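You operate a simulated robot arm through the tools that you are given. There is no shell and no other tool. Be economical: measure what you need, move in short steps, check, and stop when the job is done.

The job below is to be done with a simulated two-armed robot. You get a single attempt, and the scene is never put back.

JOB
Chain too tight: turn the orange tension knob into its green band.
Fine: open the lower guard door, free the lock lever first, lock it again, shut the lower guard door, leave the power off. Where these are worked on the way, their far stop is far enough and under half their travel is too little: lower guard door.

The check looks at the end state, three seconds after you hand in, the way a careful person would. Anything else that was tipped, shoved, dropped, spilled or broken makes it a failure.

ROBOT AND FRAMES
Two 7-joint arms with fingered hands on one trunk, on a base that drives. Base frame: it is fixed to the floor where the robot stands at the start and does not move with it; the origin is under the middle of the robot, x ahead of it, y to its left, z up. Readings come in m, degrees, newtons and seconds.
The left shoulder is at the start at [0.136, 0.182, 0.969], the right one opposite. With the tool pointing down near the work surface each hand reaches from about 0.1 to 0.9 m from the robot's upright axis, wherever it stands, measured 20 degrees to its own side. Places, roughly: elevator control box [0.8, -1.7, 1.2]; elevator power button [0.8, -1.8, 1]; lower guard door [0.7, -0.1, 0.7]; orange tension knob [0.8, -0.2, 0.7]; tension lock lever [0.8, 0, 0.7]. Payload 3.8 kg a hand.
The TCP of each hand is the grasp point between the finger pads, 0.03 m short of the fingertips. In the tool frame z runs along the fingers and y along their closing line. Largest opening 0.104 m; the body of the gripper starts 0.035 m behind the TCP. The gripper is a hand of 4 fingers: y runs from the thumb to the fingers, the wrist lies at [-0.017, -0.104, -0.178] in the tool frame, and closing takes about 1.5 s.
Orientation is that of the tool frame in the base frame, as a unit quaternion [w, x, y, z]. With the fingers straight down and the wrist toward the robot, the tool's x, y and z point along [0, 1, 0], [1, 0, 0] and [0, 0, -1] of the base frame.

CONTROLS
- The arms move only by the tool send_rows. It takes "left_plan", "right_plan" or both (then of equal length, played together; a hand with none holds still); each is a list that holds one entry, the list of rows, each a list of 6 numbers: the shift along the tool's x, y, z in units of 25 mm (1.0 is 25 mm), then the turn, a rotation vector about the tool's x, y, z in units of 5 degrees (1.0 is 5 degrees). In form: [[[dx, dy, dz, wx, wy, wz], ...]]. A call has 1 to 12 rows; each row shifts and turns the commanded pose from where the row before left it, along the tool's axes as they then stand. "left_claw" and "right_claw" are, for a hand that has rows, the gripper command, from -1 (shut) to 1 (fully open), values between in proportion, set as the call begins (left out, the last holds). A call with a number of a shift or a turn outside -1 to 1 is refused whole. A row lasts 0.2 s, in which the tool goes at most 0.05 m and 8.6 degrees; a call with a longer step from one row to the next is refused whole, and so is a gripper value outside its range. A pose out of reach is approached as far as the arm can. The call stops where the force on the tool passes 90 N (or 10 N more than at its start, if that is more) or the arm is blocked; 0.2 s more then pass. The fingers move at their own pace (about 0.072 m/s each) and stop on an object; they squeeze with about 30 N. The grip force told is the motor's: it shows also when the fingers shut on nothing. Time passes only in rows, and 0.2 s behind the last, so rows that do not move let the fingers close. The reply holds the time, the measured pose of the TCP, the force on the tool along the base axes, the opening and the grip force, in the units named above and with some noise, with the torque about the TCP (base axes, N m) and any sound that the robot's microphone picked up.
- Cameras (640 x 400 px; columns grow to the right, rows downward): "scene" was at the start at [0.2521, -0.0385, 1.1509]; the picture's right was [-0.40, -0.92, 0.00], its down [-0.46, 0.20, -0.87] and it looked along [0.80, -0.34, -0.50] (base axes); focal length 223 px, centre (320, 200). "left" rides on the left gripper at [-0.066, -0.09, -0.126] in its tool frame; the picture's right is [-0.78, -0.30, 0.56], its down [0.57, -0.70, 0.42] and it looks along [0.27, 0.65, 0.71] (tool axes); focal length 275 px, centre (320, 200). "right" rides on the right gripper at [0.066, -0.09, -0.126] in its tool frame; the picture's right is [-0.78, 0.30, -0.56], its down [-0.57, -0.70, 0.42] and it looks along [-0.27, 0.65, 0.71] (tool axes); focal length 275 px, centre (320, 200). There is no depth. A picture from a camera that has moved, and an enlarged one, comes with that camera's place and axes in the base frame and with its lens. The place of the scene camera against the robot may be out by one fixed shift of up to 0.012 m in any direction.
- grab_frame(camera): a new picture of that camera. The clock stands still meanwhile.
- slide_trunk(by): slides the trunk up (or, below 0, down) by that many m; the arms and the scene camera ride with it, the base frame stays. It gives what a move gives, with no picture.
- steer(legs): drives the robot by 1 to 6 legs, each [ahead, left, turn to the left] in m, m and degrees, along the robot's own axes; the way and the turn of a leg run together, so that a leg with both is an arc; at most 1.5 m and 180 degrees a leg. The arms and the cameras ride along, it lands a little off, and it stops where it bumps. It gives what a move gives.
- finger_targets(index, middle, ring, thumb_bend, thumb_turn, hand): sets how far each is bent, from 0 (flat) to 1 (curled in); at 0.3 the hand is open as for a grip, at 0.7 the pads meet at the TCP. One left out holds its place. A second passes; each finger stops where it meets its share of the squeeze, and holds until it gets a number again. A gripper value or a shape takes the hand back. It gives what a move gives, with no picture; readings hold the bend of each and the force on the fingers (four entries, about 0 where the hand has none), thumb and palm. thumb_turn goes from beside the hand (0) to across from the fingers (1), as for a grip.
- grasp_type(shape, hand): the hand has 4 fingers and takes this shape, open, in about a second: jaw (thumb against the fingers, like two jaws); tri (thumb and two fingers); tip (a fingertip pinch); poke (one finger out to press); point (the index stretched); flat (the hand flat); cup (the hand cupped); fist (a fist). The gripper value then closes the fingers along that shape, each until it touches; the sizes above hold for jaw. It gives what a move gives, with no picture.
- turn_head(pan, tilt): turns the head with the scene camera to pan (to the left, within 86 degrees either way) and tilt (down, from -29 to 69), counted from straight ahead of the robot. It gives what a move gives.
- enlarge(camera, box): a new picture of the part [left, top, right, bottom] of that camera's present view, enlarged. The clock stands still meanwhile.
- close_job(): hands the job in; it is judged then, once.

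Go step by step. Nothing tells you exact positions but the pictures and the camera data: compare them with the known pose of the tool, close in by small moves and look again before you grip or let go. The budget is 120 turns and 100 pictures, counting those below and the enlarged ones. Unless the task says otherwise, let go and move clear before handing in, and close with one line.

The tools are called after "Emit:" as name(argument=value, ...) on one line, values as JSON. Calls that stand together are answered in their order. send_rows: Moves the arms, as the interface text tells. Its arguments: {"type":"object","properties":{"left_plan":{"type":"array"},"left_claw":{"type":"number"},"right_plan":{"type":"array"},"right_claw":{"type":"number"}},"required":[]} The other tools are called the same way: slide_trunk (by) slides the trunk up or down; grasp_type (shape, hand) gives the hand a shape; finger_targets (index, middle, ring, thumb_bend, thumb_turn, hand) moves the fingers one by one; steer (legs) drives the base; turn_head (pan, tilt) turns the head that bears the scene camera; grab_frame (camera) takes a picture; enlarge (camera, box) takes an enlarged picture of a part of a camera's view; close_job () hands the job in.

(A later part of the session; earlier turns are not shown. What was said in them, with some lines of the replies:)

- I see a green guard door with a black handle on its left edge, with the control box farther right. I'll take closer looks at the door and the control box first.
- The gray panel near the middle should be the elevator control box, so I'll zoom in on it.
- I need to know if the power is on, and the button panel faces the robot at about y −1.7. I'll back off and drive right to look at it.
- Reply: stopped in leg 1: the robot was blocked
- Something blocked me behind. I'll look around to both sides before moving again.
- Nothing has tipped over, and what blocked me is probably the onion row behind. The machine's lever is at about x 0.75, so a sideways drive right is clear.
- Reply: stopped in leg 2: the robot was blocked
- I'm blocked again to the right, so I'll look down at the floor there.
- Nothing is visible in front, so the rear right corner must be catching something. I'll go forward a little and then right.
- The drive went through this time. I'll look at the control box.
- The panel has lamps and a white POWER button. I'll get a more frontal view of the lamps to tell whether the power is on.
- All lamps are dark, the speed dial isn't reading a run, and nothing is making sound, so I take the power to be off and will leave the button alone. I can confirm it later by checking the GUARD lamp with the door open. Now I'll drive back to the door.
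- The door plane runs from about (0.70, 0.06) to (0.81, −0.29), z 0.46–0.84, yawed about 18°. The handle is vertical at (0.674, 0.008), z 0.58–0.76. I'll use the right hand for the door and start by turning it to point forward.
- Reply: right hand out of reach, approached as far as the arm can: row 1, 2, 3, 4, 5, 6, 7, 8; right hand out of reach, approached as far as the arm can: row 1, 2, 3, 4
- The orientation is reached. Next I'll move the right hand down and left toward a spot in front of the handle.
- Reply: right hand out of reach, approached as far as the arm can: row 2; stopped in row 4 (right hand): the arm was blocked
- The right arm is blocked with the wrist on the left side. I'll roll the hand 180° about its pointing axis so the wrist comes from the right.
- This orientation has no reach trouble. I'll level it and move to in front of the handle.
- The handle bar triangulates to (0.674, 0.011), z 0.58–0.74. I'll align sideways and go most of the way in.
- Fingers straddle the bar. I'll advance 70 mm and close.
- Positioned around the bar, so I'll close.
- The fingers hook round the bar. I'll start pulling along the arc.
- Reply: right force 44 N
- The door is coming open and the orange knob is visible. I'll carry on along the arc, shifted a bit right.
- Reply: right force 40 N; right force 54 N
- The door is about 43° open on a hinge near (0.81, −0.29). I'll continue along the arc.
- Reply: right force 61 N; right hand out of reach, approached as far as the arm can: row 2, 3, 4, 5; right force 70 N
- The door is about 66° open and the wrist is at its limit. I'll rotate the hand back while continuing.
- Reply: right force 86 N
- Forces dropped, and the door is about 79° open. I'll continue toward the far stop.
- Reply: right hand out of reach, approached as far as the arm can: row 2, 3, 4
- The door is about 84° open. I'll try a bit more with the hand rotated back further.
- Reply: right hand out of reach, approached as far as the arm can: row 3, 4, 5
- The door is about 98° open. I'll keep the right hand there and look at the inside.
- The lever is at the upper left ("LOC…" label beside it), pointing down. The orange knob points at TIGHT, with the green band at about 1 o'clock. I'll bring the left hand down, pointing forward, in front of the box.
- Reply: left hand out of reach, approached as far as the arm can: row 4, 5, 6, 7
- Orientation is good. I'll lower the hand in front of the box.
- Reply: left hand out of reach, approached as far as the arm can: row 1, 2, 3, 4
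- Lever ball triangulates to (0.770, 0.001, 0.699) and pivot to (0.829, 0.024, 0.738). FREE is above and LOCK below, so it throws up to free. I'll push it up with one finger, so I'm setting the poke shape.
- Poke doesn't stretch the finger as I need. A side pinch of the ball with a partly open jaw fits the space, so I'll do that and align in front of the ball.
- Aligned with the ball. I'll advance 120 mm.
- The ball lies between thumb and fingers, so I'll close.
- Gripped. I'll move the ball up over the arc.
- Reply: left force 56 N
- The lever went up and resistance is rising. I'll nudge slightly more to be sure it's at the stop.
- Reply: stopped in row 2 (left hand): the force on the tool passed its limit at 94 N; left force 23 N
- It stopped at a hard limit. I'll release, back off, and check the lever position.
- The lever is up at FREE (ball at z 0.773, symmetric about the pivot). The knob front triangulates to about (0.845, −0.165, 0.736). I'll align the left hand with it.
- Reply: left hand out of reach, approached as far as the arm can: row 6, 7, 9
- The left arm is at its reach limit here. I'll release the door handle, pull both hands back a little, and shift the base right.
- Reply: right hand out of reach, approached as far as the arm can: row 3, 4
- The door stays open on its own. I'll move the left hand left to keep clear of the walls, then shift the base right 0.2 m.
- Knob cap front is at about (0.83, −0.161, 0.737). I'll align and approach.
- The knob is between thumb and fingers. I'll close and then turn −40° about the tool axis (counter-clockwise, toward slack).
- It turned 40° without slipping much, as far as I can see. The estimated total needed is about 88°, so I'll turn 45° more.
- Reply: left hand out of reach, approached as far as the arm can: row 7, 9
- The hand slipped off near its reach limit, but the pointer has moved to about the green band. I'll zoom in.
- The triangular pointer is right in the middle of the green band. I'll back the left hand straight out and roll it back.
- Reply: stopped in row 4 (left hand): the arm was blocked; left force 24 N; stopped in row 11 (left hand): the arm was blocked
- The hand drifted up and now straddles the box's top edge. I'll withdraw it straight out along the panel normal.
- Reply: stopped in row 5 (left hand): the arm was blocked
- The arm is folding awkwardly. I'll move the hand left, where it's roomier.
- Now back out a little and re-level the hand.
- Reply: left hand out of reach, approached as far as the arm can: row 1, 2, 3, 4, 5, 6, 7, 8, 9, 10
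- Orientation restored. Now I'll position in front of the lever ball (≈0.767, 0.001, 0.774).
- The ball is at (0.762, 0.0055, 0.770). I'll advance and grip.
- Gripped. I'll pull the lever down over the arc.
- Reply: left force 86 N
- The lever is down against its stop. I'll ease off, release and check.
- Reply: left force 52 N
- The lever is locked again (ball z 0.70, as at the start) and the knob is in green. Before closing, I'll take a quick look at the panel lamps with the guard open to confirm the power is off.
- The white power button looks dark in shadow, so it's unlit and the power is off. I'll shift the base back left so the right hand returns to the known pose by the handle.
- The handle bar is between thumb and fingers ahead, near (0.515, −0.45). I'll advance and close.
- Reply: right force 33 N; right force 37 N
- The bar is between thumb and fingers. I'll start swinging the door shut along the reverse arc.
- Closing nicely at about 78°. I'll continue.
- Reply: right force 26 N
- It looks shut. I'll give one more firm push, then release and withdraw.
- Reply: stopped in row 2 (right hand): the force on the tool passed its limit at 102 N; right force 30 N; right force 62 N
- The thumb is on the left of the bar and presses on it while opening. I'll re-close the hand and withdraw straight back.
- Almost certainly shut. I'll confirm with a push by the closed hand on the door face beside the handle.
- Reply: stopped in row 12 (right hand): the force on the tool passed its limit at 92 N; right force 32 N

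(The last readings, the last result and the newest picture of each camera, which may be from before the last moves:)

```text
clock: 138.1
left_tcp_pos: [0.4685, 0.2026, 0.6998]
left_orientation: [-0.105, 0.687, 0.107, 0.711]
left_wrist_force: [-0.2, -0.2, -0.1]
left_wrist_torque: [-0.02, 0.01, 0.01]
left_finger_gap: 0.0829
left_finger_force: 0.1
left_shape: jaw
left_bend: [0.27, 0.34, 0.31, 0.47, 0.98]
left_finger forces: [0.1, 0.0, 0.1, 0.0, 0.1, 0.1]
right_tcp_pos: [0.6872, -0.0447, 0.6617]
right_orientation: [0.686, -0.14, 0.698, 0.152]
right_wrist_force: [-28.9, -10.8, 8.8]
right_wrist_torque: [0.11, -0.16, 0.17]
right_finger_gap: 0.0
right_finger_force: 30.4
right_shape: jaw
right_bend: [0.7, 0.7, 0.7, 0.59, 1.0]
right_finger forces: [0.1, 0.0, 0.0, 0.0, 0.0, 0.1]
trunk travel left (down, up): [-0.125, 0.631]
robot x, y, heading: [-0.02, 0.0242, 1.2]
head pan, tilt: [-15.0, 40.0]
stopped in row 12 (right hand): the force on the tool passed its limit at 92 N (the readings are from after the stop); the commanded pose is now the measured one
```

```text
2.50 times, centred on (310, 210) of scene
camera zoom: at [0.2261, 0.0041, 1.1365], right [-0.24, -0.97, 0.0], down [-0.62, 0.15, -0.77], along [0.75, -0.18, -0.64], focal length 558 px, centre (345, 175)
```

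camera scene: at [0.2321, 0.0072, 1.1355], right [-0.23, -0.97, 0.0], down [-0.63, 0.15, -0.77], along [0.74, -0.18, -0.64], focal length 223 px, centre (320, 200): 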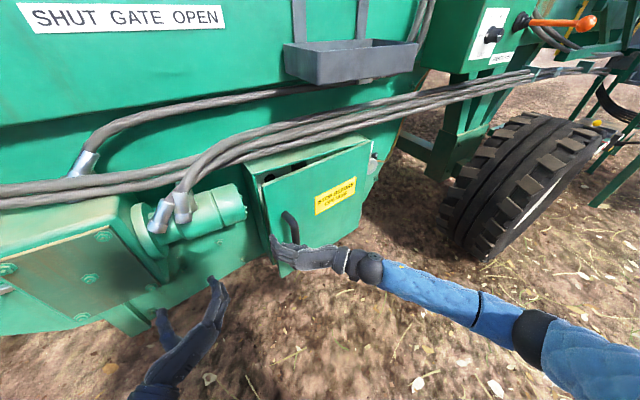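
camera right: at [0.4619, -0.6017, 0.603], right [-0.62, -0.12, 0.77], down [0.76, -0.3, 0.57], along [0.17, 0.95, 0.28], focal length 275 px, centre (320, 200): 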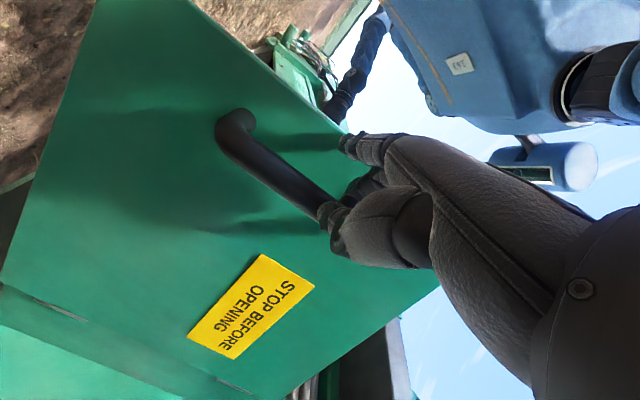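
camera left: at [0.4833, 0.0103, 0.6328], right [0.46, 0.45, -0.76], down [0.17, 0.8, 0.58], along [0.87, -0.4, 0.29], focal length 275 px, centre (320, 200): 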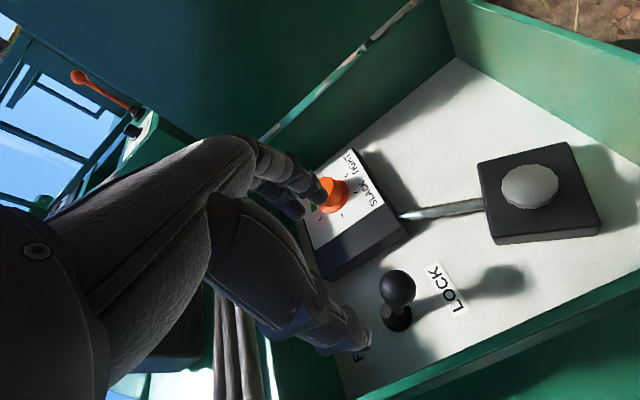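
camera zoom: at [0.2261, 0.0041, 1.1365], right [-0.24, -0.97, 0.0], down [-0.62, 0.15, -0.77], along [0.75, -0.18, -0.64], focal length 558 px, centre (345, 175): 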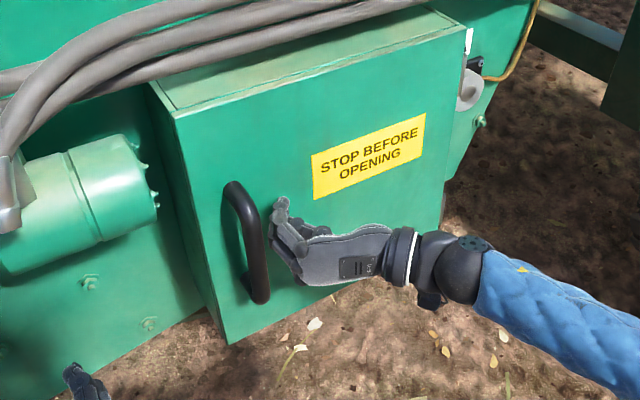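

Pushed to 92 N against a firm stop, so the door is shut. I'll withdraw both hands and take a last look.

Emit:
send_rows(right_plan=[[[0, 0, -0.5, 0, 0, 0], [0, 0, -1, 0, 0, 0], [0, 0, -1, 0, 0, 0], [0, 0, -1, 0, 0, 0], [0, 0, -1, 0, 0, 0], [0, -0.8, -1, 0, 0, 0], [0, -0.8, 0, 0, 0, 0], [0, -0.8, 0, 0, 0, 0]]])

Emit:
grab_frame(camera="scene")

Emit:
enlarge(camera="scene", box=[230, 130, 390, 290])

```text
clock: 139.9
left_tcp_pos: [0.4709, 0.203, 0.6968]
left_orientation: [-0.105, 0.688, 0.108, 0.71]
left_wrist_force: [0.8, -0.4, 0.3]
left_wrist_torque: [0.01, 0.01, 0.02]
left_finger_gap: 0.0832
left_finger_force: 0.0
left_shape: jaw
left_bend: [0.27, 0.34, 0.31, 0.47, 0.98]
left_finger forces: [0.0, 0.1, 0.2, 0.0, 0.0, 0.0]
right_tcp_pos: [0.5903, -0.1537, 0.6601]
right_orientation: [0.685, -0.138, 0.699, 0.15]
right_wrist_force: [-0.5, 0.1, -0.4]
right_wrist_torque: [-0.05, -0.02, -0.02]
right_finger_gap: 0.0
right_finger_force: 30.3
right_shape: jaw
right_bend: [0.7, 0.7, 0.7, 0.59, 1.0]
right_finger forces: [0.0, 0.0, 0.0, 0.1, 0.0, 0.0]
trunk travel left (down, up): [-0.125, 0.631]
robot x, y, heading: [-0.0202, 0.0248, 1.5]
head pan, tilt: [-15.0, 40.0]
```

```text
7 pictures are left
camera scene: at [0.2301, 0.0056, 1.1355], right [-0.24, -0.97, 0.0], down [-0.62, 0.15, -0.77], along [0.74, -0.18, -0.64], focal length 223 px, centre (320, 200)
```

scene: 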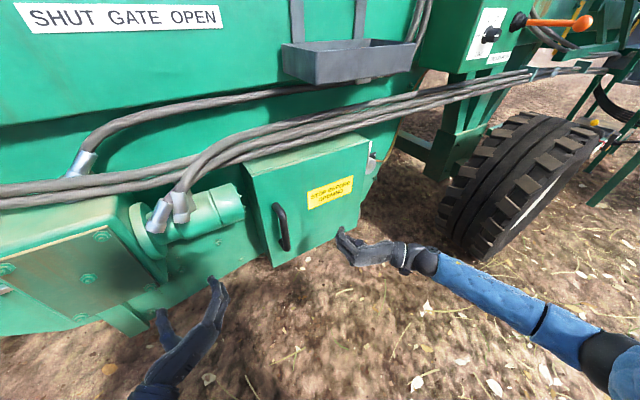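

```text
2.50 times, centred on (310, 210) of scene
camera zoom: at [0.2301, 0.0056, 1.1355], right [-0.24, -0.97, 0.0], down [-0.62, 0.15, -0.77], along [0.74, -0.18, -0.64], focal length 558 px, centre (345, 175)
```

zoom: 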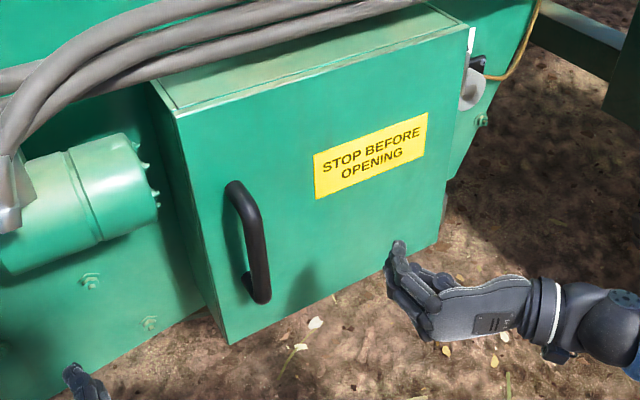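

The door is shut, the lever is locked, the knob is in the green band, and the power is untouched and unlit. Both hands are clear, so I'm handing in.

Emit:
close_job()

```text
The job is handed in.
```

The orange tension knob is in the middle of its green band. I freed the lock lever first and locked it again afterwards; the lower guard door is shut and both hands are clear. I left the power button alone. The panel lamps were dark before I started and the white button looked unlit later, so I take the power to be off, though I couldn't see the GUARD lamp with the door open.
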